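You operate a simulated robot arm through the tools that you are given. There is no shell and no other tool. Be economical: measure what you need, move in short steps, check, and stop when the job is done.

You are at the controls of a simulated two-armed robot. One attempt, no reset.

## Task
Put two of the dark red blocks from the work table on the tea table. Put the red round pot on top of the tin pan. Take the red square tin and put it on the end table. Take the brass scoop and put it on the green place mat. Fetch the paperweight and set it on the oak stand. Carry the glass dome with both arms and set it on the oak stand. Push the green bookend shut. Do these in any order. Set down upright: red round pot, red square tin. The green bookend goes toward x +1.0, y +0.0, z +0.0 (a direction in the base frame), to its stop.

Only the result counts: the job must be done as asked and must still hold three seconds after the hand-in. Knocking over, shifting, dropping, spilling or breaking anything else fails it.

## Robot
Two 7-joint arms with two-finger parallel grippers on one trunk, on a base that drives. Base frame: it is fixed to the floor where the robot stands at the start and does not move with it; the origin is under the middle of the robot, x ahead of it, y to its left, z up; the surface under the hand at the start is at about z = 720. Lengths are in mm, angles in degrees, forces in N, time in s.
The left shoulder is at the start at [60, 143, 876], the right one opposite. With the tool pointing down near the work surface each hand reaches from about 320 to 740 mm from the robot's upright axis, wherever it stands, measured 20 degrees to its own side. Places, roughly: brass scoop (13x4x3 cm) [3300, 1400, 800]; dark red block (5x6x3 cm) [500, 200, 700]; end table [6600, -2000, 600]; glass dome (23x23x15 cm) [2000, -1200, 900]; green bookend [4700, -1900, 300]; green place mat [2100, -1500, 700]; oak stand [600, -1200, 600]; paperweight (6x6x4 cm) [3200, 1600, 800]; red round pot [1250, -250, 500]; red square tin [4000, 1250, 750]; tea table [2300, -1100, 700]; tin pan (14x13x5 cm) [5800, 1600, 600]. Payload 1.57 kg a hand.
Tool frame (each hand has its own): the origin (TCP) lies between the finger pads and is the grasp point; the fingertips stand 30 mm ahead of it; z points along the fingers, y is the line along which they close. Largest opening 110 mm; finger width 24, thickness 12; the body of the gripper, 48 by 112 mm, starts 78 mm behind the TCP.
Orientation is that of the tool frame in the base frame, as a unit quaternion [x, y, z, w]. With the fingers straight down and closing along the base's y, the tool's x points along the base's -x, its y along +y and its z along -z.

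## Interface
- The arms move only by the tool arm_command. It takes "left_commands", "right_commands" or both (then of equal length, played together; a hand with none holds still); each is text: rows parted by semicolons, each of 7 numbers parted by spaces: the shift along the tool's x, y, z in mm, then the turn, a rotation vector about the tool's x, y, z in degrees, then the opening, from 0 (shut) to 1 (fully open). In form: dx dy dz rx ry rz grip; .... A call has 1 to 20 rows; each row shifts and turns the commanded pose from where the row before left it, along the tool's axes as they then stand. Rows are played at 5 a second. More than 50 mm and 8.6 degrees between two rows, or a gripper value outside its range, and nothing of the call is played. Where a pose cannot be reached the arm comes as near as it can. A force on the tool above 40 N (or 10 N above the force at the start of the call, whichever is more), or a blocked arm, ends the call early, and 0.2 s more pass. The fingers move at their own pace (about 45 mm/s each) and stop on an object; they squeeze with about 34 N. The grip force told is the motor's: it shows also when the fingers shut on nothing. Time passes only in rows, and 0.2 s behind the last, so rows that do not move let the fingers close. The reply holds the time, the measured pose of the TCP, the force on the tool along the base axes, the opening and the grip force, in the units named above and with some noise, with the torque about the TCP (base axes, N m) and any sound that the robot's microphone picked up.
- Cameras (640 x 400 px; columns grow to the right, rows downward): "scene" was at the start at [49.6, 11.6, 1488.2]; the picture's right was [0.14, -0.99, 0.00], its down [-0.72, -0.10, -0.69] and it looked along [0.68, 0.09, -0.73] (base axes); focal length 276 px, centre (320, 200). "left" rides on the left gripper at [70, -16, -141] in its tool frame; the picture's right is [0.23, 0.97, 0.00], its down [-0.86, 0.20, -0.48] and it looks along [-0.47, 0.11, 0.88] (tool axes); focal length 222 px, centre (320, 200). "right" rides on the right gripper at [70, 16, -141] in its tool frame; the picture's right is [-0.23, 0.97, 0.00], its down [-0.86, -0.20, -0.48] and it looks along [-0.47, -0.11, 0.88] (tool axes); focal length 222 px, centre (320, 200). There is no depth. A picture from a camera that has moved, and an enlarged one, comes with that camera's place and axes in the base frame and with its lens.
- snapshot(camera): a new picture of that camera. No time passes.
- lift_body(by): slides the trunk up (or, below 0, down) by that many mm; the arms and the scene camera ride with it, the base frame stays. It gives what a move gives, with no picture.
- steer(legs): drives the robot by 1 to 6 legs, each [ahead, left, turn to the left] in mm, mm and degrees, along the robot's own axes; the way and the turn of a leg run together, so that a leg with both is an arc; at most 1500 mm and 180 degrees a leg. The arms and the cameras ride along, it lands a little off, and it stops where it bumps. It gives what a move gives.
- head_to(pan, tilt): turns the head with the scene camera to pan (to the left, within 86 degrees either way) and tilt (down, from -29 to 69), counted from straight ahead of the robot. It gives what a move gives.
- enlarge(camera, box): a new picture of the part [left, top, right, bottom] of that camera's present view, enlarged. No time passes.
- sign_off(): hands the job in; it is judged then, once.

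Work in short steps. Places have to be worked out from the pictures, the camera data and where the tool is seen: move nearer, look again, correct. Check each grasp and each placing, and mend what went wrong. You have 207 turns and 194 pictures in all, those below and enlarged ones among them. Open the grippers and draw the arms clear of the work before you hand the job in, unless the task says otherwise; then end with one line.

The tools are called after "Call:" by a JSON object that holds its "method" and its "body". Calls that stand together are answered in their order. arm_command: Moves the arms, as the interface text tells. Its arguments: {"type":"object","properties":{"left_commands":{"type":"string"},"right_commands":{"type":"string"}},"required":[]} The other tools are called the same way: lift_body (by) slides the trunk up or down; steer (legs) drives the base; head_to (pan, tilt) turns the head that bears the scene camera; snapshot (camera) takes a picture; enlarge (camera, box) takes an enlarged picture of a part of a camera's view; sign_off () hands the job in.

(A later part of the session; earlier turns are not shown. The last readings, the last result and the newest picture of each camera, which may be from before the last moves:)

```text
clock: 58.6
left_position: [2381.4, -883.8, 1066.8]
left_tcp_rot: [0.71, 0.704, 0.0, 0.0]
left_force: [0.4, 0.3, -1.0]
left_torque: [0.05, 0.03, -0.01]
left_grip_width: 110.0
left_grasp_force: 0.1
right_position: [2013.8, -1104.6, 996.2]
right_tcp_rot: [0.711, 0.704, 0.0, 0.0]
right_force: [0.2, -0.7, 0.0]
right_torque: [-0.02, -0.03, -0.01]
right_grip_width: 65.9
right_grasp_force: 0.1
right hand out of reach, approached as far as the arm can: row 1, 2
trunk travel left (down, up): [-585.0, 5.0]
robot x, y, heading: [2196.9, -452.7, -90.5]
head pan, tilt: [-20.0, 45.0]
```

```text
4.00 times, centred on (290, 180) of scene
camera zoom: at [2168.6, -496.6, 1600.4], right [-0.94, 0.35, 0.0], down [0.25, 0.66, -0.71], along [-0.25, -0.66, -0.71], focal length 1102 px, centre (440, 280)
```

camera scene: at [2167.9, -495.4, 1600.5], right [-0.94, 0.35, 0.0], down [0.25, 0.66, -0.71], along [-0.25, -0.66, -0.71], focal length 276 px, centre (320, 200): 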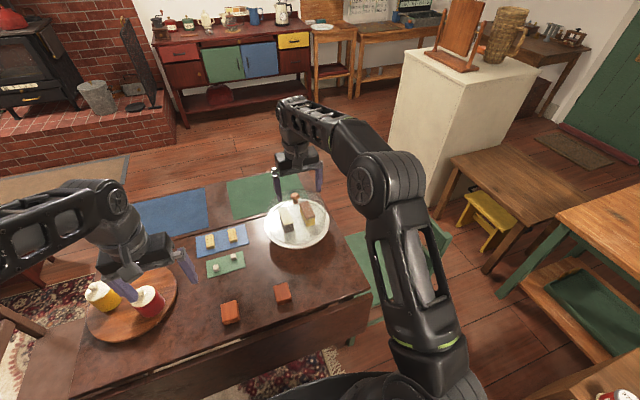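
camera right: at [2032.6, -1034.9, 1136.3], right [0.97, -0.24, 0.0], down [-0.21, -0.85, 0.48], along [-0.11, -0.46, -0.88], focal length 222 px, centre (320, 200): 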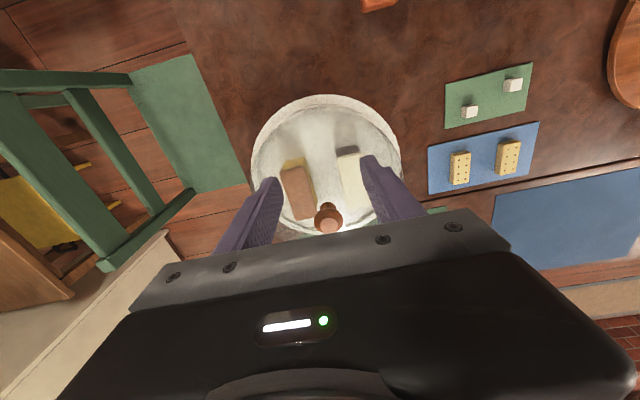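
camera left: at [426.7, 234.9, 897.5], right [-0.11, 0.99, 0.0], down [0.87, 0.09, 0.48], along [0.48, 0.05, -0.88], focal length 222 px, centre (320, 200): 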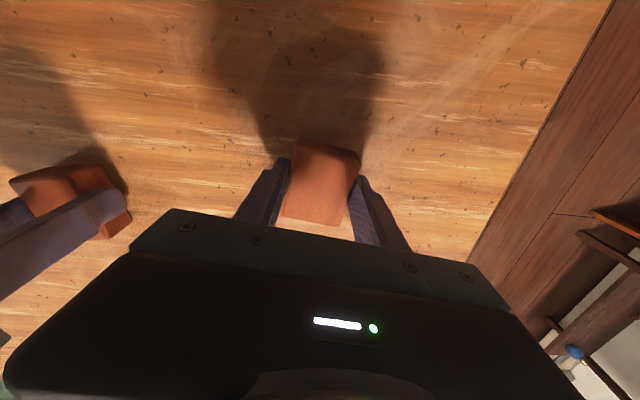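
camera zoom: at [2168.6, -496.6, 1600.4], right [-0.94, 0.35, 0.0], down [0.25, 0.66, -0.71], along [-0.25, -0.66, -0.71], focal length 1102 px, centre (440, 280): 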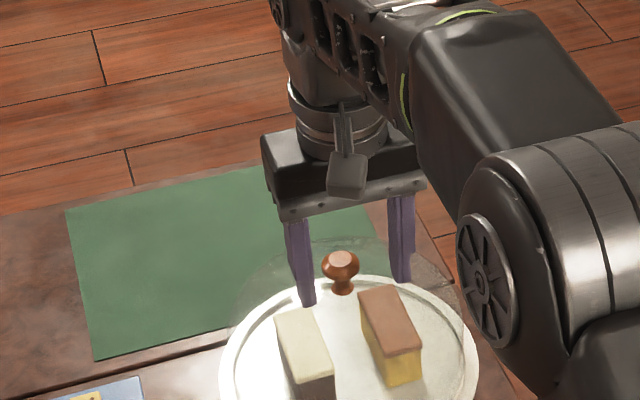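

Reach ends about 50 mm short at this height. I drive 50 mm closer (still about 330 mm from the table edge) and then continue.

Call:
{"method": "steer", "body": {"legs": [[50, 0, 0]]}}

Call:
{"method": "arm_command", "body": {"right_commands": "0 0 -10 0 0 0 0.6; -10 0 0 0 0 0 0.6; 0 0 0 0 0 0 0.6"}}

Call:
{"method": "snapshot", "body": {"camera": "right"}}

```text
clock: 59.5
left_position: [2380.7, -936.1, 1065.9]
left_tcp_rot: [0.71, 0.704, 0.0, -0.001]
left_force: [-0.3, -0.5, 0.4]
left_torque: [0.03, 0.01, 0.02]
left_grip_width: 110.1
left_grasp_force: 0.0
right_position: [2012.8, -1156.5, 995.6]
right_tcp_rot: [0.711, 0.704, 0.0, 0.0]
right_force: [0.3, -0.3, -1.0]
right_torque: [0.03, 0.01, 0.0]
right_grip_width: 65.9
right_grasp_force: 0.0
trunk travel left (down, up): [-585.0, 5.0]
robot x, y, heading: [2198.1, -504.4, -90.5]
head pan, tilt: [-20.0, 45.0]
```

```text
clock: 60.3
left_position: [2380.8, -934.2, 1067.9]
left_tcp_rot: [0.711, 0.704, 0.0, 0.0]
left_force: [0.2, -0.5, 0.4]
left_torque: [-0.01, 0.01, -0.01]
left_grip_width: 110.3
left_grasp_force: 0.0
right_position: [2013.2, -1165.7, 1006.4]
right_tcp_rot: [0.711, 0.703, 0.0, 0.001]
right_force: [0.6, 0.0, 0.0]
right_torque: [0.01, -0.02, -0.03]
right_grip_width: 66.1
right_grasp_force: 0.1
trunk travel left (down, up): [-585.0, 5.0]
robot x, y, heading: [2196.9, -497.1, -90.6]
head pan, tilt: [-20.0, 45.0]
```

```text
161 pictures are left
camera right: at [2032.0, -1094.3, 1146.6], right [0.97, -0.24, 0.0], down [-0.21, -0.85, 0.48], along [-0.11, -0.46, -0.88], focal length 222 px, centre (320, 200)
```

right: 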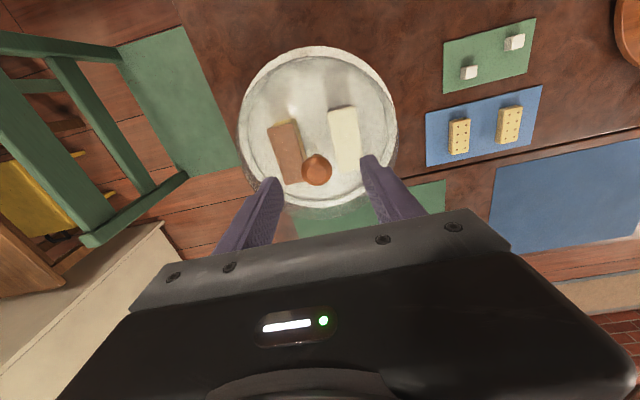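

The knob lies right below the TCP ([2013,−1166]). I lower 50 mm and look again.

Call:
{"method": "arm_command", "body": {"right_commands": "0 0 25 0 0 0 0.6; 0 0 25 0 0 0 0.6; 0 0 0 0 0 0 0.6"}}

Call:
{"method": "snapshot", "body": {"camera": "right"}}

Call:
{"method": "enlarge", "body": {"camera": "scene", "box": [230, 130, 350, 230]}}

```text
clock: 61.1
left_position: [2380.3, -935.4, 1066.9]
left_tcp_rot: [0.711, 0.703, 0.0, 0.0]
left_force: [0.1, 0.9, -0.2]
left_torque: [-0.01, -0.04, 0.0]
left_grip_width: 109.9
left_grasp_force: 0.1
right_position: [2012.7, -1164.2, 956.2]
right_tcp_rot: [0.711, 0.703, 0.0, -0.001]
right_force: [-0.4, -0.8, -0.2]
right_torque: [0.01, 0.02, 0.02]
right_grip_width: 66.0
right_grasp_force: 0.0
trunk travel left (down, up): [-585.0, 5.0]
robot x, y, heading: [2192.2, -503.7, -90.8]
head pan, tilt: [-20.0, 45.0]
```

```text
160 pictures are left
camera right: at [2032.3, -1094.7, 1096.2], right [0.97, -0.24, 0.0], down [-0.21, -0.85, 0.48], along [-0.11, -0.46, -0.88], focal length 222 px, centre (320, 200)
```

right: 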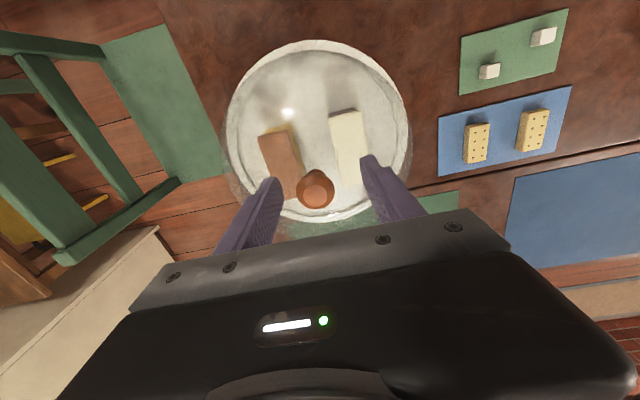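

```text
4.00 times, centred on (290, 180) of scene
camera zoom: at [2168.1, -545.9, 1600.5], right [-0.94, 0.35, 0.0], down [0.25, 0.66, -0.71], along [-0.25, -0.66, -0.71], focal length 1102 px, centre (440, 280)
```

zoom: 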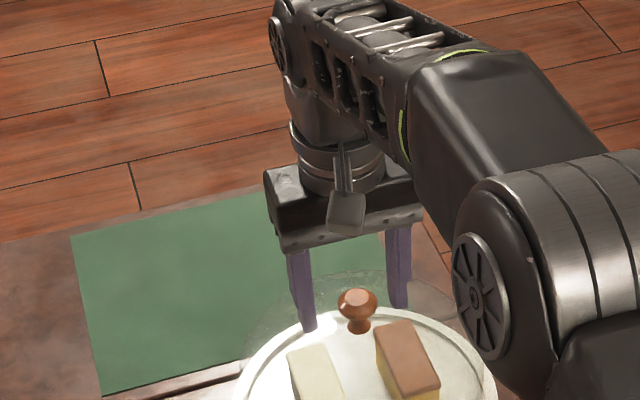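

The knob top is at about z 948 and centred. I lower 14 mm and close.

Call:
{"method": "arm_command", "body": {"right_commands": "0 0 7 0 0 0 0.6; 0 0 7 0 0 0 0.6; 0 0 0 0 0 0 0; 0 0 0 0 0 0 0; 0 0 0 0 0 0 0; 0 0 0 0 0 0 0"}}

Call:
{"method": "snapshot", "body": {"camera": "right"}}

```text
clock: 62.5
left_position: [2380.8, -934.4, 1066.3]
left_tcp_rot: [0.711, 0.703, 0.0, 0.0]
left_force: [-0.3, 0.2, 0.2]
left_torque: [0.01, -0.02, 0.0]
left_grip_width: 110.2
left_grasp_force: 0.0
right_position: [2012.8, -1165.0, 941.6]
right_tcp_rot: [0.711, 0.703, 0.0, 0.001]
right_force: [-1.9, 1.1, 0.7]
right_torque: [0.06, 0.19, -0.05]
right_grip_width: 32.7
right_grasp_force: 31.9
trunk travel left (down, up): [-585.0, 5.0]
robot x, y, heading: [2197.2, -499.5, -90.6]
head pan, tilt: [-20.0, 45.0]
```

```text
158 pictures are left
camera right: at [2031.8, -1094.7, 1082.4], right [0.97, -0.24, 0.0], down [-0.21, -0.85, 0.48], along [-0.11, -0.46, -0.88], focal length 222 px, centre (320, 200)
```

right: 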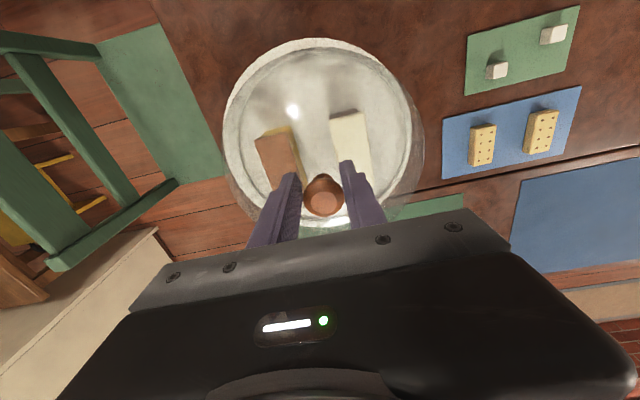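

The knob is gripped (32.7 mm). I lift only a few mm to weigh it.

Call:
{"method": "arm_command", "body": {"right_commands": "0 0 -3 0 0 0 0; 0 0 -3 0 0 0 0; 0 0 0 0 0 0 0"}}

Call:
{"method": "snapshot", "body": {"camera": "scene"}}

```text
clock: 63.3
left_position: [2381.6, -934.8, 1066.1]
left_tcp_rot: [0.711, 0.703, 0.0, 0.0]
left_force: [0.5, -1.0, -0.3]
left_torque: [0.04, 0.03, 0.0]
left_grip_width: 109.9
left_grasp_force: 0.2
right_position: [2013.1, -1164.6, 947.8]
right_tcp_rot: [0.71, 0.704, 0.001, -0.001]
right_force: [-0.2, 0.1, -7.0]
right_torque: [0.11, 0.02, 0.04]
right_grip_width: 32.7
right_grasp_force: 34.0
trunk travel left (down, up): [-585.0, 5.0]
robot x, y, heading: [2198.8, -497.7, -90.9]
head pan, tilt: [-20.0, 45.0]
```

```text
157 pictures are left
camera scene: at [2167.9, -547.0, 1600.4], right [-0.94, 0.35, 0.0], down [0.25, 0.66, -0.71], along [-0.25, -0.66, -0.71], focal length 276 px, centre (320, 200)
```

scene: 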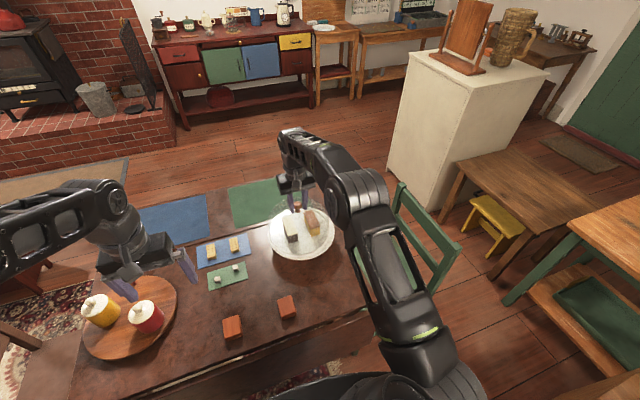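

The dome weighs about 0.7 kg (7 N), within one hand's payload. I lift it, drifting slightly back to stay within reach, and watch.

Call:
{"method": "arm_command", "body": {"right_commands": "0 0 -12 0 0 0 0; 0 0 -12 0 0 0 0; 0 0 -12 0 0 0 0; 2 0 -12 0 0 0 0; 6 0 -12 0 0 0 0; 6 0 -12 0 0 0 0; 8 0 -12 0 0 0 0; 8 0 -12 0 0 0 0; 0 0 0 0 0 0 0"}}

Call:
{"method": "snapshot", "body": {"camera": "right"}}

Call:
{"method": "snapshot", "body": {"camera": "scene"}}

```text
clock: 65.3
left_position: [2381.9, -934.4, 1066.5]
left_tcp_rot: [0.711, 0.703, 0.0, 0.0]
left_force: [-0.2, 0.6, 0.6]
left_torque: [0.02, -0.01, -0.01]
left_grip_width: 110.3
left_grasp_force: 0.1
right_position: [2012.4, -1135.0, 1043.9]
right_tcp_rot: [0.712, 0.703, 0.001, 0.0]
right_force: [0.4, 0.0, -6.7]
right_torque: [0.11, 0.02, -0.02]
right_grip_width: 32.7
right_grasp_force: 33.8
trunk travel left (down, up): [-585.0, 5.0]
robot x, y, heading: [2196.3, -500.2, -90.6]
head pan, tilt: [-20.0, 45.0]
```

```text
156 pictures are left
camera right: at [2032.3, -1065.4, 1183.6], right [0.97, -0.24, 0.0], down [-0.21, -0.85, 0.48], along [-0.11, -0.46, -0.88], focal length 222 px, centre (320, 200)
```

right: 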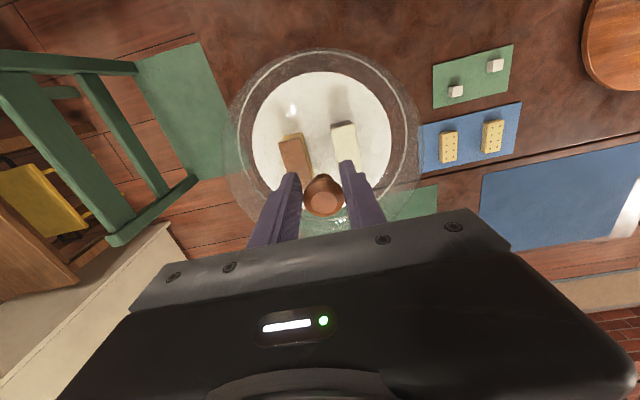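

```text
155 pictures are left
camera scene: at [2167.8, -547.2, 1600.4], right [-0.94, 0.35, 0.0], down [0.25, 0.66, -0.71], along [-0.25, -0.66, -0.71], focal length 276 px, centre (320, 200)
```

scene: 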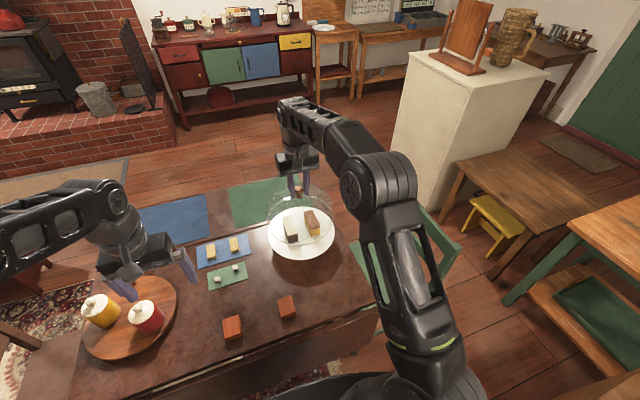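

The dome is 100 mm up, the cakes stayed on the plate. I back the robot straight out 420 mm, then check.

Call:
{"method": "lift_body", "body": {"by": 5}}

Call:
{"method": "steer", "body": {"legs": [[-420, 0, 0]]}}

Call:
{"method": "snapshot", "body": {"camera": "scene"}}

```text
clock: 65.8
left_position: [2380.9, -933.5, 1070.9]
left_tcp_rot: [0.711, 0.703, 0.0, 0.001]
left_force: [-0.3, 0.4, 0.1]
left_torque: [0.01, 0.0, 0.0]
left_grip_width: 110.0
left_grasp_force: 0.0
right_position: [2012.9, -1134.2, 1048.6]
right_tcp_rot: [0.711, 0.703, 0.001, -0.001]
right_force: [0.0, 1.3, -6.9]
right_torque: [0.04, -0.01, 0.03]
right_grip_width: 32.6
right_grasp_force: 34.0
trunk travel left (down, up): [-590.0, 0.0]
robot x, y, heading: [2197.2, -501.3, -90.6]
head pan, tilt: [-20.0, 45.0]
```

```text
clock: 68.4
left_position: [2384.0, -512.0, 1072.4]
left_tcp_rot: [0.711, 0.703, 0.0, 0.0]
left_force: [0.4, -0.2, -0.5]
left_torque: [-0.02, -0.01, -0.01]
left_grip_width: 109.6
left_grasp_force: 0.0
right_position: [2015.5, -710.8, 1049.9]
right_tcp_rot: [0.712, 0.702, 0.0, 0.0]
right_force: [-0.1, -0.1, -7.4]
right_torque: [0.07, 0.04, 0.02]
right_grip_width: 32.5
right_grasp_force: 34.5
trunk travel left (down, up): [-590.0, 0.0]
robot x, y, heading: [2203.7, -78.2, -90.6]
head pan, tilt: [-20.0, 45.0]
```

```text
154 pictures are left
camera scene: at [2172.7, -123.6, 1605.4], right [-0.93, 0.36, 0.0], down [0.25, 0.66, -0.71], along [-0.25, -0.66, -0.71], focal length 276 px, centre (320, 200)
```

scene: 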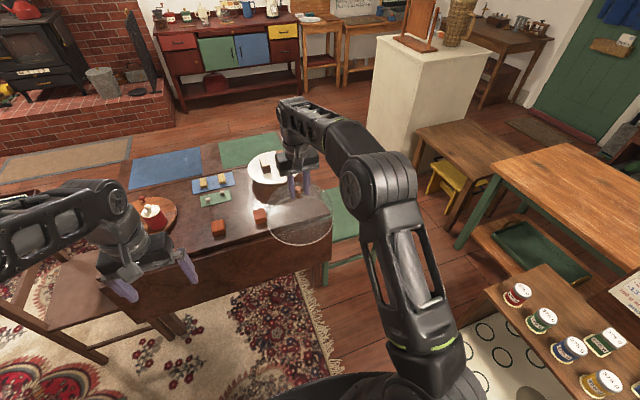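

The blocks and cakes are undisturbed. To carry with both arms, I bring the dome in front of the trunk and turn the left hand horizontal to support it under the rim.

Call:
{"method": "arm_command", "body": {"left_commands": "0 0 0 8.2 0 0 0.5; 0 0 0 8.2 0 0 0; 0 0 0 8.2 0 0 0; 0 0 0 8.2 0 0 0; 0 0 0 8.2 0 0 0; 0 0 0 8.2 0 0 0; 0 0 0 8.2 0 0 0; 0 0 0 8.2 0 0 0; 0 0 0 8.2 0 0 0; 0 0 0 8.2 0 0 0; 0 0 0 8 0 0 0; -20 40 0 0 0 0 0; -20 40 0 0 0 0 0; -20 40 0 0 0 0 0; 0 40 0 0 0 0 0; 0 40 0 0 0 0 0", "right_commands": "17 11 0 0 0 0 0; 17 11 0 0 0 0 0; 17 11 0 0 0 0 0; 17 11 0 0 0 0 0; 17 11 0 0 0 0 0; 17 11 0 0 0 0 0; 15 11 0 0 0 0 0; 15 11 0 0 0 0 0; 0 0 0 0 0 0 0; 0 0 0 0 0 0 0; 0 0 0 0 0 0 0; 0 0 0 0 0 0 0; 0 0 0 0 0 0 0; 0 0 0 0 0 0 0; 0 0 0 0 0 0 0; 0 0 0 0 0 0 0"}}

Call:
{"method": "head_to", "body": {"pan": 0, "tilt": 50}}

Call:
{"method": "snapshot", "body": {"camera": "scene"}}

Call:
{"method": "snapshot", "body": {"camera": "left"}}

```text
clock: 71.8
left_position: [2384.5, -572.9, 870.1]
left_tcp_rot: [-0.504, -0.496, 0.496, 0.504]
left_force: [-0.1, 0.8, 0.2]
left_torque: [0.01, 0.0, 0.0]
left_grip_width: 0.0
left_grasp_force: 21.7
right_position: [2106.9, -581.8, 1048.8]
right_tcp_rot: [0.712, 0.702, 0.001, -0.001]
right_force: [0.0, -0.6, -7.0]
right_torque: [0.1, 0.02, 0.0]
right_grip_width: 32.3
right_grasp_force: 33.9
trunk travel left (down, up): [-590.0, 0.0]
robot x, y, heading: [2200.8, -78.4, -90.7]
head pan, tilt: [-20.0, 45.0]
```

```text
clock: 72.7
left_position: [2384.0, -572.5, 871.5]
left_tcp_rot: [-0.503, -0.496, 0.496, 0.504]
left_force: [-0.8, 0.4, -0.5]
left_torque: [-0.03, -0.01, 0.01]
left_grip_width: 0.0
left_grasp_force: 21.1
right_position: [2105.8, -580.6, 1049.5]
right_tcp_rot: [0.712, 0.702, 0.0, -0.001]
right_force: [-0.1, 0.2, -6.3]
right_torque: [0.08, 0.04, -0.02]
right_grip_width: 32.2
right_grasp_force: 34.2
trunk travel left (down, up): [-590.0, 0.0]
robot x, y, heading: [2202.1, -79.2, -90.9]
head pan, tilt: [0.0, 50.0]
```

```text
153 pictures are left
camera scene: at [2200.7, -125.5, 1598.5], right [-1.0, 0.02, 0.0], down [0.01, 0.77, -0.64], along [-0.01, -0.64, -0.77], focal length 276 px, centre (320, 200)
```

scene: 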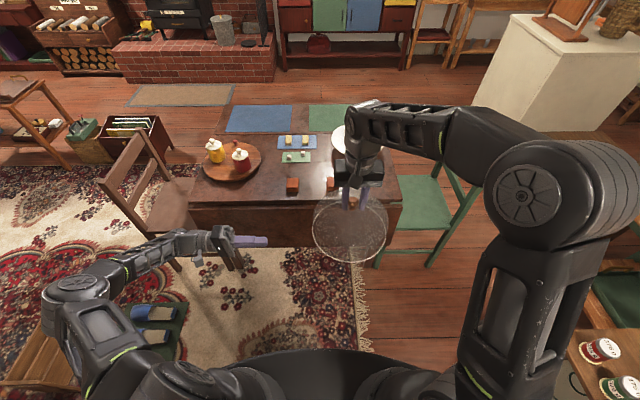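

```text
152 pictures are left
camera left: at [2527.3, -504.3, 886.8], right [0.0, 0.23, -0.97], down [0.47, -0.86, -0.2], along [-0.88, -0.45, -0.11], focal length 222 px, centre (320, 200)
```

left: 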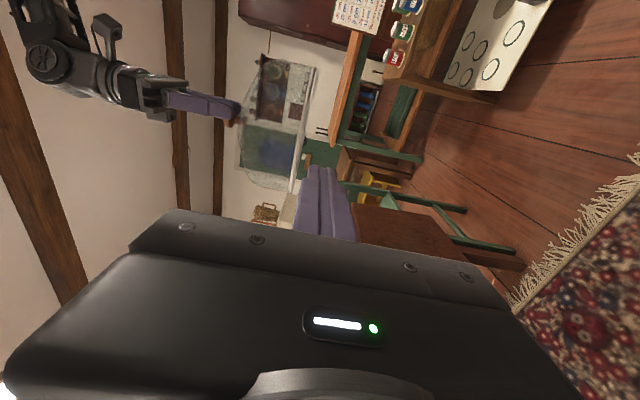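

The rim is at about z 890, the left fingers' top at 883. I slide the left fingers under the rim and then look.

Call:
{"method": "arm_command", "body": {"left_commands": "-5 6 42 0 0 0 0; 0 0 42 0 0 0 0; 0 0 42 0 0 0 0; 0 0 42 0 0 0 0; 0 0 0 0 0 0 0"}}

Call:
{"method": "snapshot", "body": {"camera": "left"}}

Call:
{"method": "enlarge", "body": {"camera": "scene", "box": [220, 150, 420, 290]}}

```text
clock: 73.9
left_position: [2215.6, -574.2, 866.8]
left_tcp_rot: [-0.503, -0.496, 0.497, 0.503]
left_force: [-0.2, -0.2, 0.5]
left_torque: [0.03, -0.02, 0.03]
left_grip_width: 0.2
left_grasp_force: 21.4
right_position: [2106.0, -582.1, 1048.9]
right_tcp_rot: [0.712, 0.702, 0.0, -0.001]
right_force: [0.2, -0.1, -6.9]
right_torque: [0.07, 0.0, 0.01]
right_grip_width: 32.4
right_grasp_force: 34.0
trunk travel left (down, up): [-590.0, 0.0]
robot x, y, heading: [2202.9, -74.9, -90.8]
head pan, tilt: [0.0, 50.0]
```

```text
151 pictures are left
camera left: at [2358.8, -506.4, 881.7], right [0.0, 0.23, -0.97], down [0.47, -0.86, -0.2], along [-0.88, -0.45, -0.11], focal length 222 px, centre (320, 200)
```

left: 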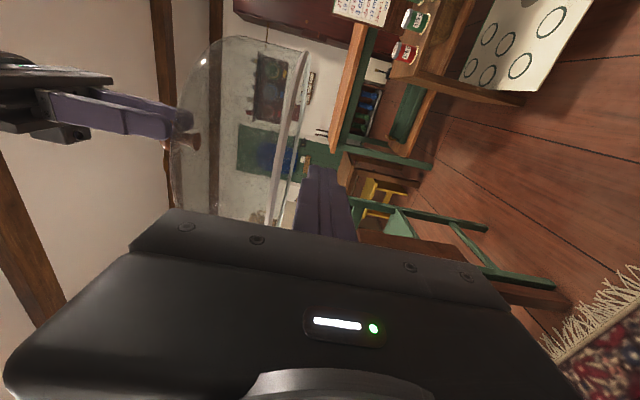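

```text
2.86 times, centred on (320, 220) of scene
camera zoom: at [2201.0, -125.4, 1598.5], right [-1.0, 0.01, 0.0], down [0.01, 0.77, -0.64], along [-0.01, -0.64, -0.77], focal length 787 px, centre (320, 143)
```

zoom: 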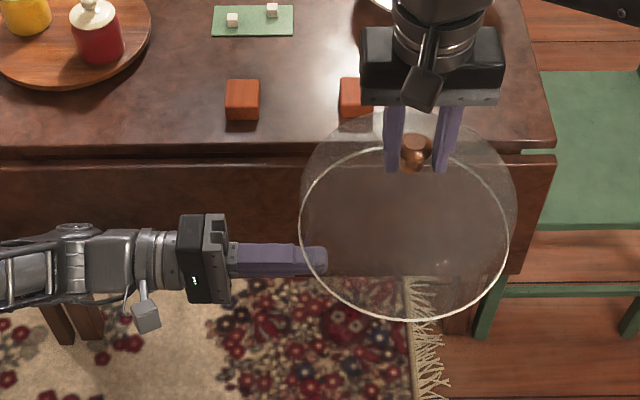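

The fingertips are under the rim by about 28 mm with a small gap. I raise the left hand in small steps until it takes some load.

Call:
{"method": "arm_command", "body": {"left_commands": "0 -4 0 0 0 0 0; 0 -3 0 0 0 0 0; 0 0 0 0 0 0 0"}}

Call:
{"method": "arm_command", "body": {"left_commands": "0 -3 0 0 0 0 0; 0 0 0 0 0 0 0"}}

Call:
{"method": "snapshot", "body": {"camera": "left"}}

```text
clock: 74.7
left_position: [2215.8, -575.3, 873.7]
left_tcp_rot: [-0.504, -0.497, 0.496, 0.504]
left_force: [-0.2, 0.4, -0.6]
left_torque: [0.0, -0.04, -0.01]
left_grip_width: 0.0
left_grasp_force: 21.1
right_position: [2104.4, -582.0, 1048.7]
right_tcp_rot: [0.712, 0.702, 0.0, -0.001]
right_force: [0.1, -0.3, -6.2]
right_torque: [0.09, -0.03, 0.03]
right_grip_width: 32.0
right_grasp_force: 34.3
trunk travel left (down, up): [-590.0, 0.0]
robot x, y, heading: [2201.7, -78.4, -91.1]
head pan, tilt: [0.0, 50.0]
```

```text
clock: 75.3
left_position: [2214.7, -574.5, 877.0]
left_tcp_rot: [0.504, 0.496, -0.497, -0.503]
left_force: [0.7, 0.4, 0.7]
left_torque: [0.0, -0.04, 0.03]
left_grip_width: 0.1
left_grasp_force: 21.4
right_position: [2104.9, -581.3, 1049.2]
right_tcp_rot: [0.712, 0.702, 0.0, -0.001]
right_force: [1.2, -0.2, -7.6]
right_torque: [0.09, -0.01, -0.01]
right_grip_width: 32.5
right_grasp_force: 34.0
trunk travel left (down, up): [-590.0, 0.0]
robot x, y, heading: [2204.3, -77.7, -91.0]
head pan, tilt: [0.0, 50.0]
```

```text
149 pictures are left
camera left: at [2358.6, -506.9, 891.3], right [0.0, 0.23, -0.97], down [0.47, -0.86, -0.2], along [-0.88, -0.45, -0.11], focal length 222 px, centre (320, 200)
```

left: 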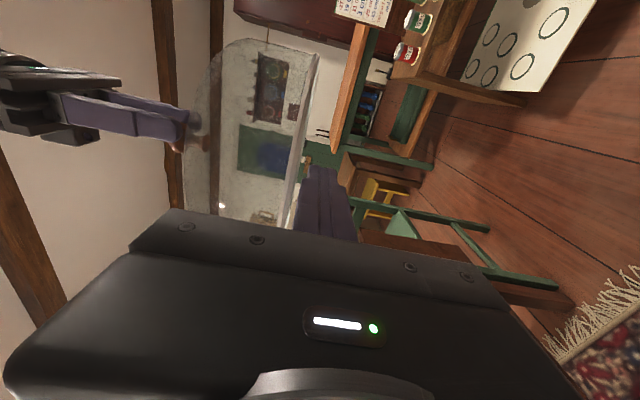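

Very near contact. Two more small raises.

Call:
{"method": "arm_command", "body": {"left_commands": "0 -3 0 0 0 0 0; 0 0 0 0 0 0 0"}}

Call:
{"method": "arm_command", "body": {"left_commands": "0 -2 0 0 0 0 0; 0 0 0 0 0 0 0"}}

```text
clock: 75.9
left_position: [2216.3, -576.6, 879.0]
left_tcp_rot: [-0.503, -0.497, 0.497, 0.504]
left_force: [-0.6, 0.5, 0.2]
left_torque: [0.0, -0.05, 0.02]
left_grip_width: 0.2
left_grasp_force: 20.9
right_position: [2105.3, -582.0, 1048.0]
right_tcp_rot: [0.712, 0.702, 0.001, -0.001]
right_force: [0.9, -0.2, -6.7]
right_torque: [0.1, -0.03, 0.0]
right_grip_width: 32.4
right_grasp_force: 33.7
trunk travel left (down, up): [-590.0, 0.0]
robot x, y, heading: [2198.2, -74.7, -90.9]
head pan, tilt: [0.0, 50.0]
```

```text
clock: 76.5
left_position: [2214.6, -575.6, 881.2]
left_tcp_rot: [-0.503, -0.497, 0.497, 0.503]
left_force: [-0.4, -0.2, -0.3]
left_torque: [-0.02, -0.03, -0.03]
left_grip_width: 0.0
left_grasp_force: 21.3
right_position: [2105.5, -581.1, 1048.6]
right_tcp_rot: [0.712, 0.702, 0.001, 0.0]
right_force: [0.6, -0.2, -6.8]
right_torque: [0.07, 0.0, 0.02]
right_grip_width: 32.0
right_grasp_force: 33.9
trunk travel left (down, up): [-590.0, 0.0]
robot x, y, heading: [2203.0, -77.8, -91.1]
head pan, tilt: [0.0, 50.0]
```

Call:
{"method": "arm_command", "body": {"left_commands": "0 -3 0 0 0 0 0; 0 0 0 0 0 0 0"}}

Call:
{"method": "arm_command", "body": {"left_commands": "0 -3 0 0 0 0 0; 0 0 0 0 0 0 0"}}

Call:
{"method": "snapshot", "body": {"camera": "left"}}

```text
clock: 77.1
left_position: [2215.2, -575.0, 884.4]
left_tcp_rot: [-0.503, -0.496, 0.497, 0.504]
left_force: [-0.8, -0.1, 0.6]
left_torque: [-0.01, -0.01, -0.01]
left_grip_width: 0.0
left_grasp_force: 21.6
right_position: [2104.5, -581.2, 1048.4]
right_tcp_rot: [0.712, 0.702, 0.001, -0.001]
right_force: [-0.2, -0.7, -7.2]
right_torque: [0.11, -0.01, 0.01]
right_grip_width: 32.1
right_grasp_force: 34.1
trunk travel left (down, up): [-590.0, 0.0]
robot x, y, heading: [2199.2, -77.3, -90.8]
head pan, tilt: [0.0, 50.0]
```

```text
clock: 77.7
left_position: [2215.9, -575.8, 885.5]
left_tcp_rot: [0.504, 0.497, -0.496, -0.502]
left_force: [0.8, -0.4, -3.7]
left_torque: [-0.03, 0.01, -0.01]
left_grip_width: 0.1
left_grasp_force: 21.2
right_position: [2105.6, -581.1, 1049.5]
right_tcp_rot: [0.712, 0.702, 0.0, 0.0]
right_force: [-0.8, 0.5, -3.6]
right_torque: [0.2, -0.25, 0.02]
right_grip_width: 32.0
right_grasp_force: 34.0
trunk travel left (down, up): [-590.0, 0.0]
robot x, y, heading: [2198.4, -78.1, -90.8]
head pan, tilt: [0.0, 50.0]
```

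```text
148 pictures are left
camera left: at [2359.0, -507.0, 901.7], right [0.0, 0.23, -0.97], down [0.47, -0.86, -0.2], along [-0.88, -0.45, -0.11], focal length 222 px, centre (320, 200)
```

left: 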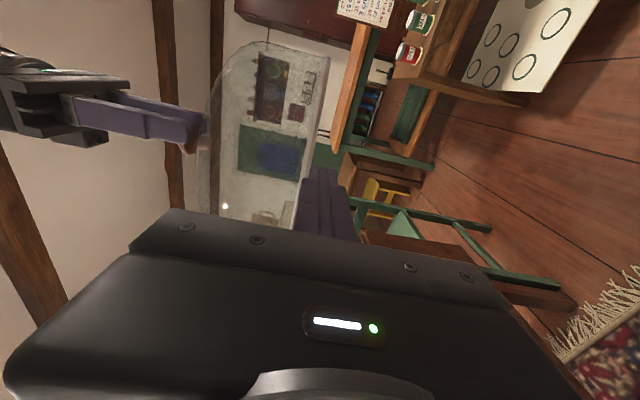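

Both hands now carry about half the dome's weight each. I look toward the oak stand to choose an approach side.

Call:
{"method": "head_to", "body": {"pan": -50, "tilt": 30}}

Call:
{"method": "snapshot", "body": {"camera": "scene"}}

Call:
{"method": "enlarge", "body": {"camera": "scene", "box": [160, 60, 480, 260]}}

```text
clock: 78.8
left_position: [2215.9, -575.9, 887.5]
left_tcp_rot: [-0.503, -0.496, 0.497, 0.504]
left_force: [2.9, -0.1, -7.2]
left_torque: [-0.01, -0.01, 0.02]
left_grip_width: 0.0
left_grasp_force: 21.3
right_position: [2105.2, -581.9, 1049.5]
right_tcp_rot: [0.712, 0.702, 0.0, 0.0]
right_force: [-3.1, -0.4, 0.5]
right_torque: [0.17, -0.18, 0.05]
right_grip_width: 32.1
right_grasp_force: 34.2
trunk travel left (down, up): [-590.0, 0.0]
robot x, y, heading: [2201.2, -80.7, -90.4]
head pan, tilt: [-50.0, 30.0]
```

```text
147 pictures are left
camera scene: at [2131.7, -105.7, 1628.0], right [-0.63, 0.77, 0.0], down [0.39, 0.32, -0.87], along [-0.67, -0.55, -0.5], focal length 276 px, centre (320, 200)
```

scene: 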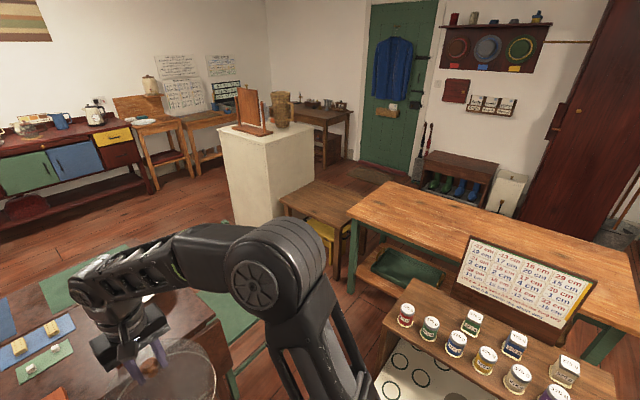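

```text
2.00 times, centred on (320, 160) of scene
camera zoom: at [2131.7, -105.7, 1628.0], right [-0.63, 0.77, 0.0], down [0.39, 0.32, -0.87], along [-0.67, -0.55, -0.5], focal length 551 px, centre (320, 280)
```

zoom: 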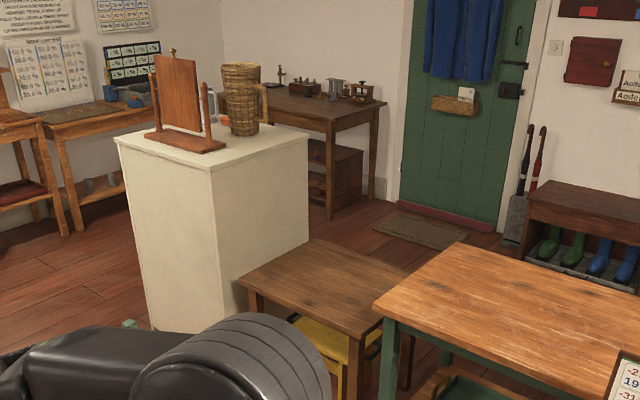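

The oak stand works out at x 410–885, y −1560 to −940, z≈540, with open floor on its −x side. I ease the left hand 1 mm, back up to the lane and turn to face −x.

Call:
{"method": "arm_command", "body": {"left_commands": "0 1.5 0 0 0 0 0; 0 0 0 0 0 0 0"}}

Call:
{"method": "steer", "body": {"legs": [[-840, 0, 0], [0, 0, -89]]}}

Call:
{"method": "head_to", "body": {"pan": 0, "tilt": 40}}

Call:
{"method": "snapshot", "body": {"camera": "scene"}}

```text
clock: 79.5
left_position: [2214.4, -575.5, 885.7]
left_tcp_rot: [-0.503, -0.496, 0.497, 0.504]
left_force: [0.5, 0.6, -0.6]
left_torque: [0.02, -0.02, 0.02]
left_grip_width: 0.0
left_grasp_force: 21.4
right_position: [2106.6, -581.4, 1049.5]
right_tcp_rot: [0.712, 0.702, 0.001, 0.0]
right_force: [0.3, 0.2, -6.4]
right_torque: [0.07, 0.03, -0.01]
right_grip_width: 32.2
right_grasp_force: 33.6
trunk travel left (down, up): [-590.0, 0.0]
robot x, y, heading: [2200.6, -77.8, -90.9]
head pan, tilt: [-50.0, 30.0]
```

```text
clock: 87.7
left_position: [1718.0, 746.7, 885.6]
left_tcp_rot: [-0.707, 0.004, -0.004, 0.707]
left_force: [-0.8, -0.7, -0.4]
left_torque: [-0.02, 0.0, -0.02]
left_grip_width: 0.1
left_grasp_force: 21.8
right_position: [1711.6, 858.9, 1048.1]
right_tcp_rot: [1.0, -0.006, 0.001, 0.0]
right_force: [0.7, -0.8, -7.1]
right_torque: [-0.02, -0.06, 0.01]
right_grip_width: 31.7
right_grasp_force: 33.9
trunk travel left (down, up): [-590.0, 0.0]
robot x, y, heading: [2214.2, 760.7, 179.2]
head pan, tilt: [-50.0, 30.0]
```

```text
clock: 88.9
left_position: [1718.6, 747.3, 885.3]
left_tcp_rot: [-0.707, 0.004, -0.005, 0.707]
left_force: [-0.3, 0.0, -0.5]
left_torque: [0.0, -0.02, 0.03]
left_grip_width: 0.0
left_grasp_force: 20.8
right_position: [1711.8, 858.3, 1048.6]
right_tcp_rot: [1.0, -0.006, 0.001, 0.0]
right_force: [-0.6, -0.2, -6.8]
right_torque: [-0.01, -0.13, -0.01]
right_grip_width: 31.9
right_grasp_force: 34.3
trunk travel left (down, up): [-590.0, 0.0]
robot x, y, heading: [2215.5, 765.0, 179.4]
head pan, tilt: [0.0, 40.0]
```

```text
145 pictures are left
camera scene: at [2159.8, 764.3, 1612.7], right [0.01, 1.0, 0.0], down [0.64, -0.01, -0.77], along [-0.77, 0.01, -0.64], focal length 276 px, centre (320, 200)
```

scene: 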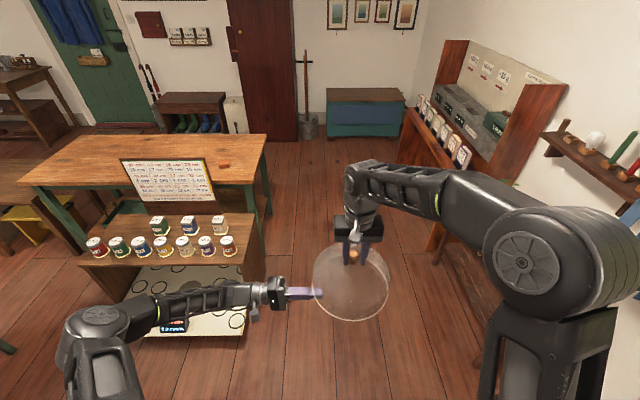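

The lane is clear; I shift slightly to the right side and drive to about (−150, 850), then turn to face −y.

Call:
{"method": "steer", "body": {"legs": [[1180, -80, 0], [1180, 0, 0], [0, 0, 90]]}}

Call:
{"method": "snapshot", "body": {"camera": "scene"}}

```text
clock: 104.3
left_position: [-139.1, 365.7, 885.5]
left_tcp_rot: [0.506, 0.495, -0.494, -0.505]
left_force: [0.7, -0.4, 0.3]
left_torque: [0.01, 0.0, -0.01]
left_grip_width: 0.4
left_grasp_force: 21.3
right_position: [-250.0, 359.8, 1049.2]
right_tcp_rot: [0.715, 0.699, 0.001, -0.001]
right_force: [0.1, 0.0, -6.1]
right_torque: [0.13, 0.02, -0.01]
right_grip_width: 31.0
right_grasp_force: 34.0
trunk travel left (down, up): [-590.0, 0.0]
robot x, y, heading: [-153.2, 864.0, -91.2]
head pan, tilt: [0.0, 40.0]
```

```text
144 pictures are left
camera scene: at [-150.3, 807.6, 1612.7], right [-1.0, 0.02, 0.0], down [0.01, 0.64, -0.77], along [-0.02, -0.77, -0.64], focal length 276 px, centre (320, 200)
```

scene: 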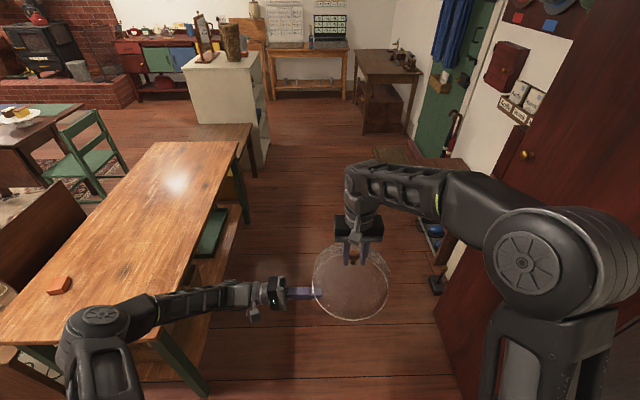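

All clear. I go along −y to about y −100, turn to face +x and slide right to y≈−1250, facing the oak stand.

Call:
{"method": "steer", "body": {"legs": [[960, -100, 0], [0, 0, 91]]}}

Call:
{"method": "steer", "body": {"legs": [[0, -1150, 0]]}}

Call:
{"method": "snapshot", "body": {"camera": "scene"}}

Call:
{"method": "snapshot", "body": {"camera": "right"}}

```text
clock: 113.2
left_position: [227.0, -78.4, 885.7]
left_tcp_rot: [-0.003, -0.707, 0.707, 0.003]
left_force: [0.1, 0.0, 0.7]
left_torque: [0.03, 0.0, 0.01]
left_grip_width: 0.0
left_grasp_force: 21.5
right_position: [233.0, -187.7, 1047.9]
right_tcp_rot: [0.005, 1.0, 0.0, 0.0]
right_force: [-0.3, -0.9, -7.6]
right_torque: [-0.03, 0.14, -0.03]
right_grip_width: 30.3
right_grasp_force: 34.3
trunk travel left (down, up): [-590.0, 0.0]
robot x, y, heading: [-272.5, -92.6, -0.6]
head pan, tilt: [0.0, 40.0]
```

```text
clock: 119.1
left_position: [211.2, -1235.0, 884.8]
left_tcp_rot: [-0.005, -0.707, 0.707, 0.006]
left_force: [0.7, -0.2, 0.3]
left_torque: [0.0, 0.01, 0.01]
left_grip_width: 0.1
left_grasp_force: 21.0
right_position: [217.3, -1343.8, 1048.6]
right_tcp_rot: [0.008, 1.0, 0.0, -0.001]
right_force: [0.1, -0.8, -6.7]
right_torque: [0.05, 0.12, 0.0]
right_grip_width: 30.4
right_grasp_force: 34.0
trunk travel left (down, up): [-590.0, 0.0]
robot x, y, heading: [-284.3, -1248.0, -1.0]
head pan, tilt: [0.0, 40.0]
```

```text
143 pictures are left
camera scene: at [-230.1, -1248.7, 1612.7], right [-0.02, -1.0, 0.0], down [-0.64, 0.01, -0.77], along [0.77, -0.01, -0.64], focal length 276 px, centre (320, 200)
```

scene: 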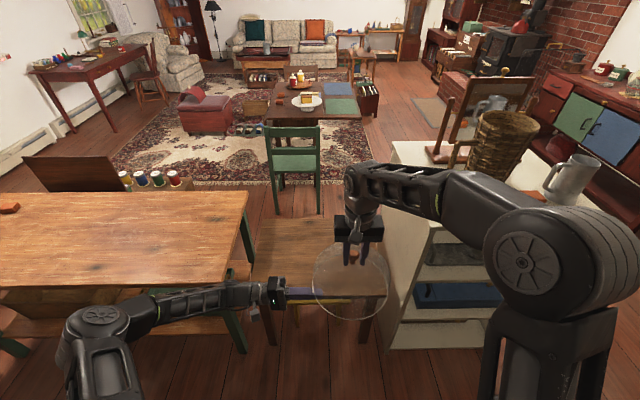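

```text
142 pictures are left
camera right: at [149.9, -1326.9, 1188.8], right [0.24, 0.97, 0.0], down [0.85, -0.21, 0.48], along [0.46, -0.12, -0.88], focal length 222 px, centre (320, 200)
```

right: 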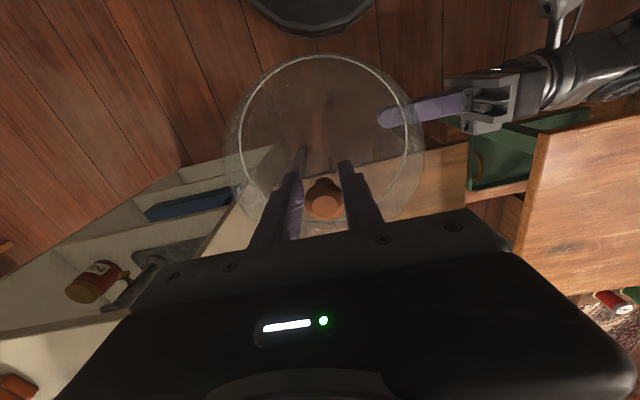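

The stand is straight ahead with the shelf cabinet to its right (corner about [405,−1630]). I drive 280 ahead and 60 left.

Call:
{"method": "steer", "body": {"legs": [[280, 60, 0]]}}

Call:
{"method": "snapshot", "body": {"camera": "scene"}}

```text
clock: 121.1
left_position: [493.1, -1178.0, 884.8]
left_tcp_rot: [-0.005, -0.707, 0.708, 0.006]
left_force: [0.3, 1.4, -1.6]
left_torque: [-0.04, 0.02, 0.01]
left_grip_width: 0.1
left_grasp_force: 21.7
right_position: [497.9, -1288.8, 1048.7]
right_tcp_rot: [0.008, 1.0, 0.0, -0.002]
right_force: [-0.7, -1.3, -5.5]
right_torque: [0.02, 0.18, 0.07]
right_grip_width: 30.0
right_grasp_force: 33.8
trunk travel left (down, up): [-590.0, 0.0]
robot x, y, heading: [-5.9, -1190.4, -1.0]
head pan, tilt: [0.0, 40.0]
```

```text
141 pictures are left
camera scene: at [51.7, -1192.4, 1612.6], right [-0.02, -1.0, 0.0], down [-0.64, 0.01, -0.77], along [0.77, -0.01, -0.64], focal length 276 px, centre (320, 200)
```

scene: 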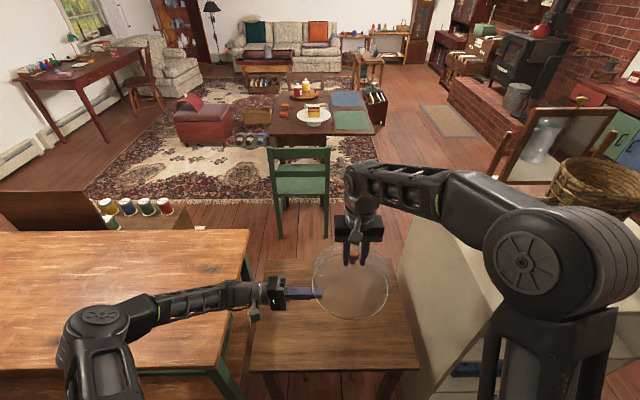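

The dome is above the stand (corners confirm z≈540). I withdraw the left hand, move the dome forward 110 mm and lower 300 mm.

Call:
{"method": "arm_command", "body": {"left_commands": "0 3 0 0 0 0 0; 0 0 -45 0 0 0 0; 0 0 -45 0 0 0 0; 0 0 -10 0 0 0 0; 0 -45 0 0 0 0 0; 0 -45 0 0 0 0 0; 0 -40 0 0 0 0 0; 0 0 0 0 0 0 0; 0 0 0 0 0 0 0; 0 0 0 0 0 0 0; 0 0 0 0 0 0 0; 0 0 0 0 0 0 0; 0 0 0 0 0 0 0; 0 0 0 0 0 0 0; 0 0 0 0 0 0 0", "right_commands": "0 0 0 0 0 0 0; 0 0 0 0 0 0 0; 0 0 0 0 0 0 0; -30 -5 0 0 0 0 0; -30 -5 0 0 0 0 0; -25 -5 0 0 0 0 0; -25 0 20 0 0 0 0; 0 0 40 0 0 0 0; 0 0 40 0 0 0 0; 0 0 40 0 0 0 0; 0 0 40 0 0 0 0; 0 0 40 0 0 0 0; 0 0 40 0 0 0 0; 0 0 40 0 0 0 0; 0 0 0 0 0 0 0"}}

Call:
{"method": "snapshot", "body": {"camera": "scene"}}

Call:
{"method": "snapshot", "body": {"camera": "right"}}

```text
clock: 124.3
left_position: [492.1, -1078.5, 1010.9]
left_tcp_rot: [0.006, 0.707, -0.707, -0.005]
left_force: [-0.4, 0.6, 0.5]
left_torque: [0.01, 0.02, -0.04]
left_grip_width: 0.0
left_grasp_force: 21.1
right_position: [606.9, -1304.1, 748.3]
right_tcp_rot: [0.008, 1.0, 0.0, -0.001]
right_force: [-0.3, 0.4, -6.2]
right_torque: [-0.02, 0.16, 0.04]
right_grip_width: 30.1
right_grasp_force: 33.8
trunk travel left (down, up): [-590.0, 0.0]
robot x, y, heading: [-3.6, -1189.2, -1.0]
head pan, tilt: [0.0, 40.0]
```

```text
140 pictures are left
camera scene: at [50.1, -1192.5, 1612.7], right [-0.02, -1.0, 0.0], down [-0.64, 0.01, -0.77], along [0.77, -0.01, -0.64], focal length 276 px, centre (320, 200)
```

scene: 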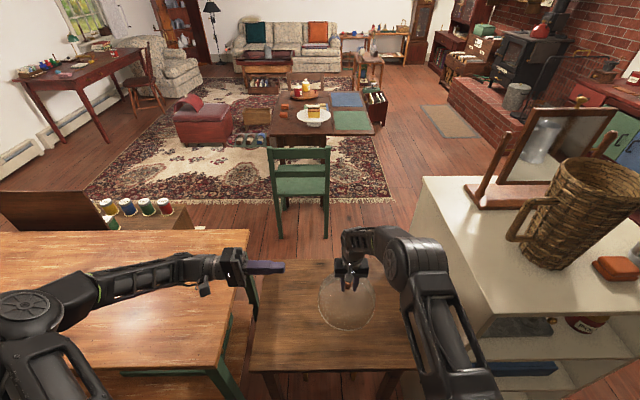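

```text
139 pictures are left
camera right: at [539.7, -1287.2, 888.6], right [0.24, 0.97, 0.0], down [0.85, -0.21, 0.48], along [0.46, -0.12, -0.88], focal length 222 px, centre (320, 200)
```

right: 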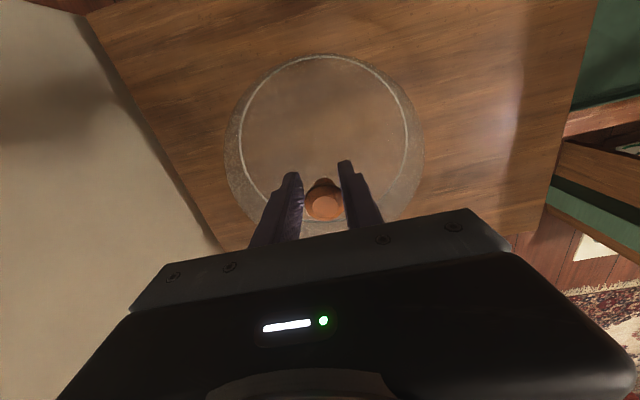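

Well placed over the stand. I lower 48 mm more, then feel for contact.

Call:
{"method": "arm_command", "body": {"right_commands": "0 0 20 0 0 0 0; 0 0 15 0 0 0 0; 0 0 8 0 0 0 0; 0 0 5 0 0 0 0; 0 0 0 0 0 0 0"}}

Call:
{"method": "arm_command", "body": {"right_commands": "0 0 4 0 0 0 0; 0 0 0 0 0 0 0"}}

Call:
{"method": "arm_command", "body": {"right_commands": "0 0 4 0 0 0 0; 0 0 0 0 0 0 0"}}

```text
clock: 125.5
left_position: [491.1, -1078.6, 1012.9]
left_tcp_rot: [-0.006, -0.707, 0.707, 0.006]
left_force: [-0.3, 0.6, 0.1]
left_torque: [0.01, 0.02, -0.02]
left_grip_width: 0.0
left_grasp_force: 21.0
right_position: [605.9, -1305.3, 703.4]
right_tcp_rot: [0.008, 1.0, 0.0, 0.001]
right_force: [-1.6, -0.7, 13.7]
right_torque: [0.03, 0.47, 0.03]
right_grip_width: 30.1
right_grasp_force: 33.7
trunk travel left (down, up): [-590.0, 0.0]
robot x, y, heading: [-5.6, -1191.2, -0.7]
head pan, tilt: [0.0, 40.0]
```

```text
clock: 126.1
left_position: [489.8, -1078.1, 1012.1]
left_tcp_rot: [0.006, 0.707, -0.707, -0.005]
left_force: [0.0, -0.7, 0.2]
left_torque: [0.0, 0.01, 0.02]
left_grip_width: 0.2
left_grasp_force: 21.6
right_position: [605.8, -1304.8, 697.4]
right_tcp_rot: [0.007, 1.0, 0.0, 0.001]
right_force: [-8.8, -0.2, 26.7]
right_torque: [0.0, -0.25, -0.03]
right_grip_width: 29.4
right_grasp_force: 34.0
trunk travel left (down, up): [-590.0, 0.0]
robot x, y, heading: [-7.7, -1191.9, -1.0]
head pan, tilt: [0.0, 40.0]
```

```text
clock: 126.7
left_position: [492.3, -1079.0, 1012.1]
left_tcp_rot: [-0.006, -0.707, 0.707, 0.006]
left_force: [0.1, -0.7, -0.3]
left_torque: [0.0, -0.02, -0.01]
left_grip_width: 0.0
left_grasp_force: 21.4
right_position: [607.0, -1305.3, 691.4]
right_tcp_rot: [0.008, 1.0, 0.0, -0.002]
right_force: [-2.5, 0.0, 0.3]
right_torque: [0.0, -0.02, -0.01]
right_grip_width: 0.2
right_grasp_force: 21.1
trunk travel left (down, up): [-590.0, 0.0]
robot x, y, heading: [-7.4, -1191.8, -1.0]
head pan, tilt: [0.0, 40.0]
```

I over-pressed: the fingers slipped off the knob and shut. I look at once at the state of the dome.

Call:
{"method": "snapshot", "body": {"camera": "right"}}

Call:
{"method": "enlarge", "body": {"camera": "scene", "box": [260, 200, 460, 380]}}

```text
138 pictures are left
camera right: at [539.4, -1287.4, 832.1], right [0.24, 0.97, 0.0], down [0.85, -0.21, 0.48], along [0.46, -0.12, -0.88], focal length 222 px, centre (320, 200)
```

right: 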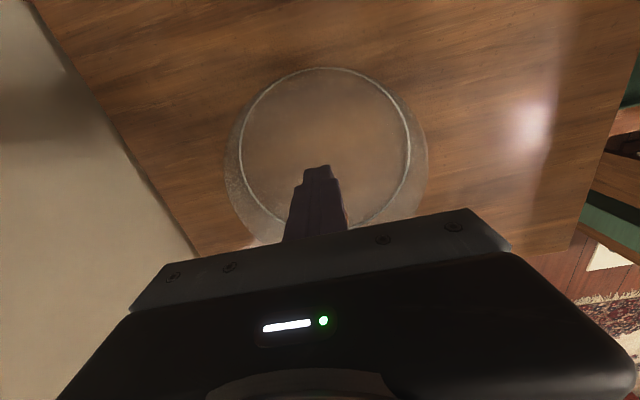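

```text
2.22 times, centred on (360, 290) of scene
camera zoom: at [50.1, -1192.5, 1612.5], right [-0.01, -1.0, 0.0], down [-0.64, 0.01, -0.77], along [0.77, -0.01, -0.64], focal length 612 px, centre (231, 0)
```

zoom: 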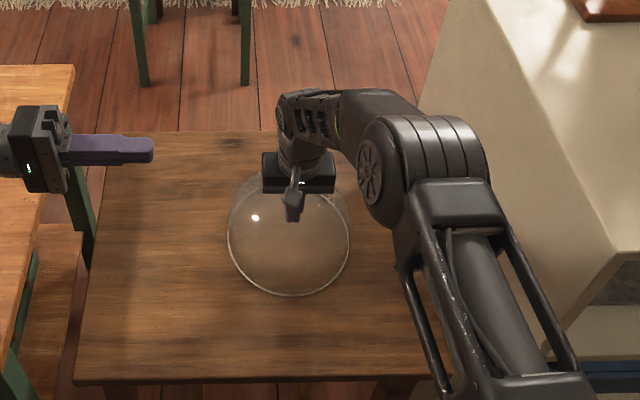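

The dome stands upright on the stand, the fingers just beside the knob. I back off 6 mm and rise straight up.

Call:
{"method": "arm_command", "body": {"right_commands": "3 0 -3 0 0 0 0; 5 0 -20 0 0 0 0; 0 0 -40 0 0 0 0; 0 0 -45 0 0 0 0; 0 0 -45 0 0 0 0; 0 0 -45 0 0 0 1; 0 0 -45 0 0 0 1; 40 0 0 0 0 0 1; 40 0 0 0 0 0 1; 40 0 0 0 0 0 1"}}

Call:
{"method": "enlarge", "body": {"camera": "scene", "box": [220, 200, 440, 380]}}

```text
clock: 128.9
left_position: [489.9, -1078.7, 1012.0]
left_tcp_rot: [-0.005, -0.707, 0.707, 0.006]
left_force: [0.6, 0.0, 0.3]
left_torque: [-0.02, 0.04, -0.02]
left_grip_width: 0.0
left_grasp_force: 21.7
right_position: [477.0, -1305.2, 936.2]
right_tcp_rot: [0.007, 1.0, 0.0, 0.0]
right_force: [0.4, -0.6, -0.9]
right_torque: [-0.01, 0.02, 0.01]
right_grip_width: 103.8
right_grasp_force: 0.1
trunk travel left (down, up): [-590.0, 0.0]
robot x, y, heading: [-1.5, -1191.5, -0.8]
head pan, tilt: [0.0, 40.0]
```

```text
2.22 times, centred on (330, 290) of scene
camera zoom: at [48.7, -1192.6, 1612.8], right [-0.02, -1.0, 0.0], down [-0.64, 0.01, -0.77], along [0.77, -0.01, -0.64], focal length 612 px, centre (298, 0)
```

zoom: 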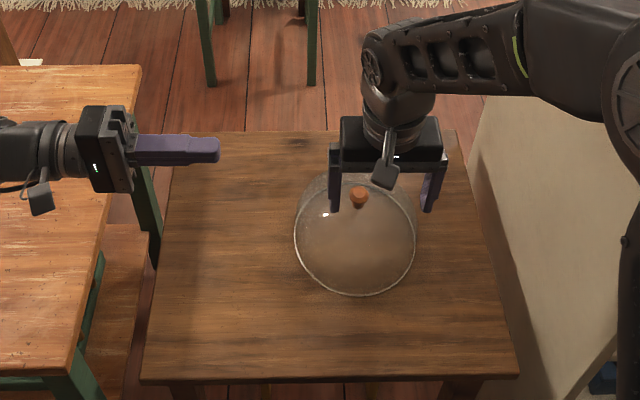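

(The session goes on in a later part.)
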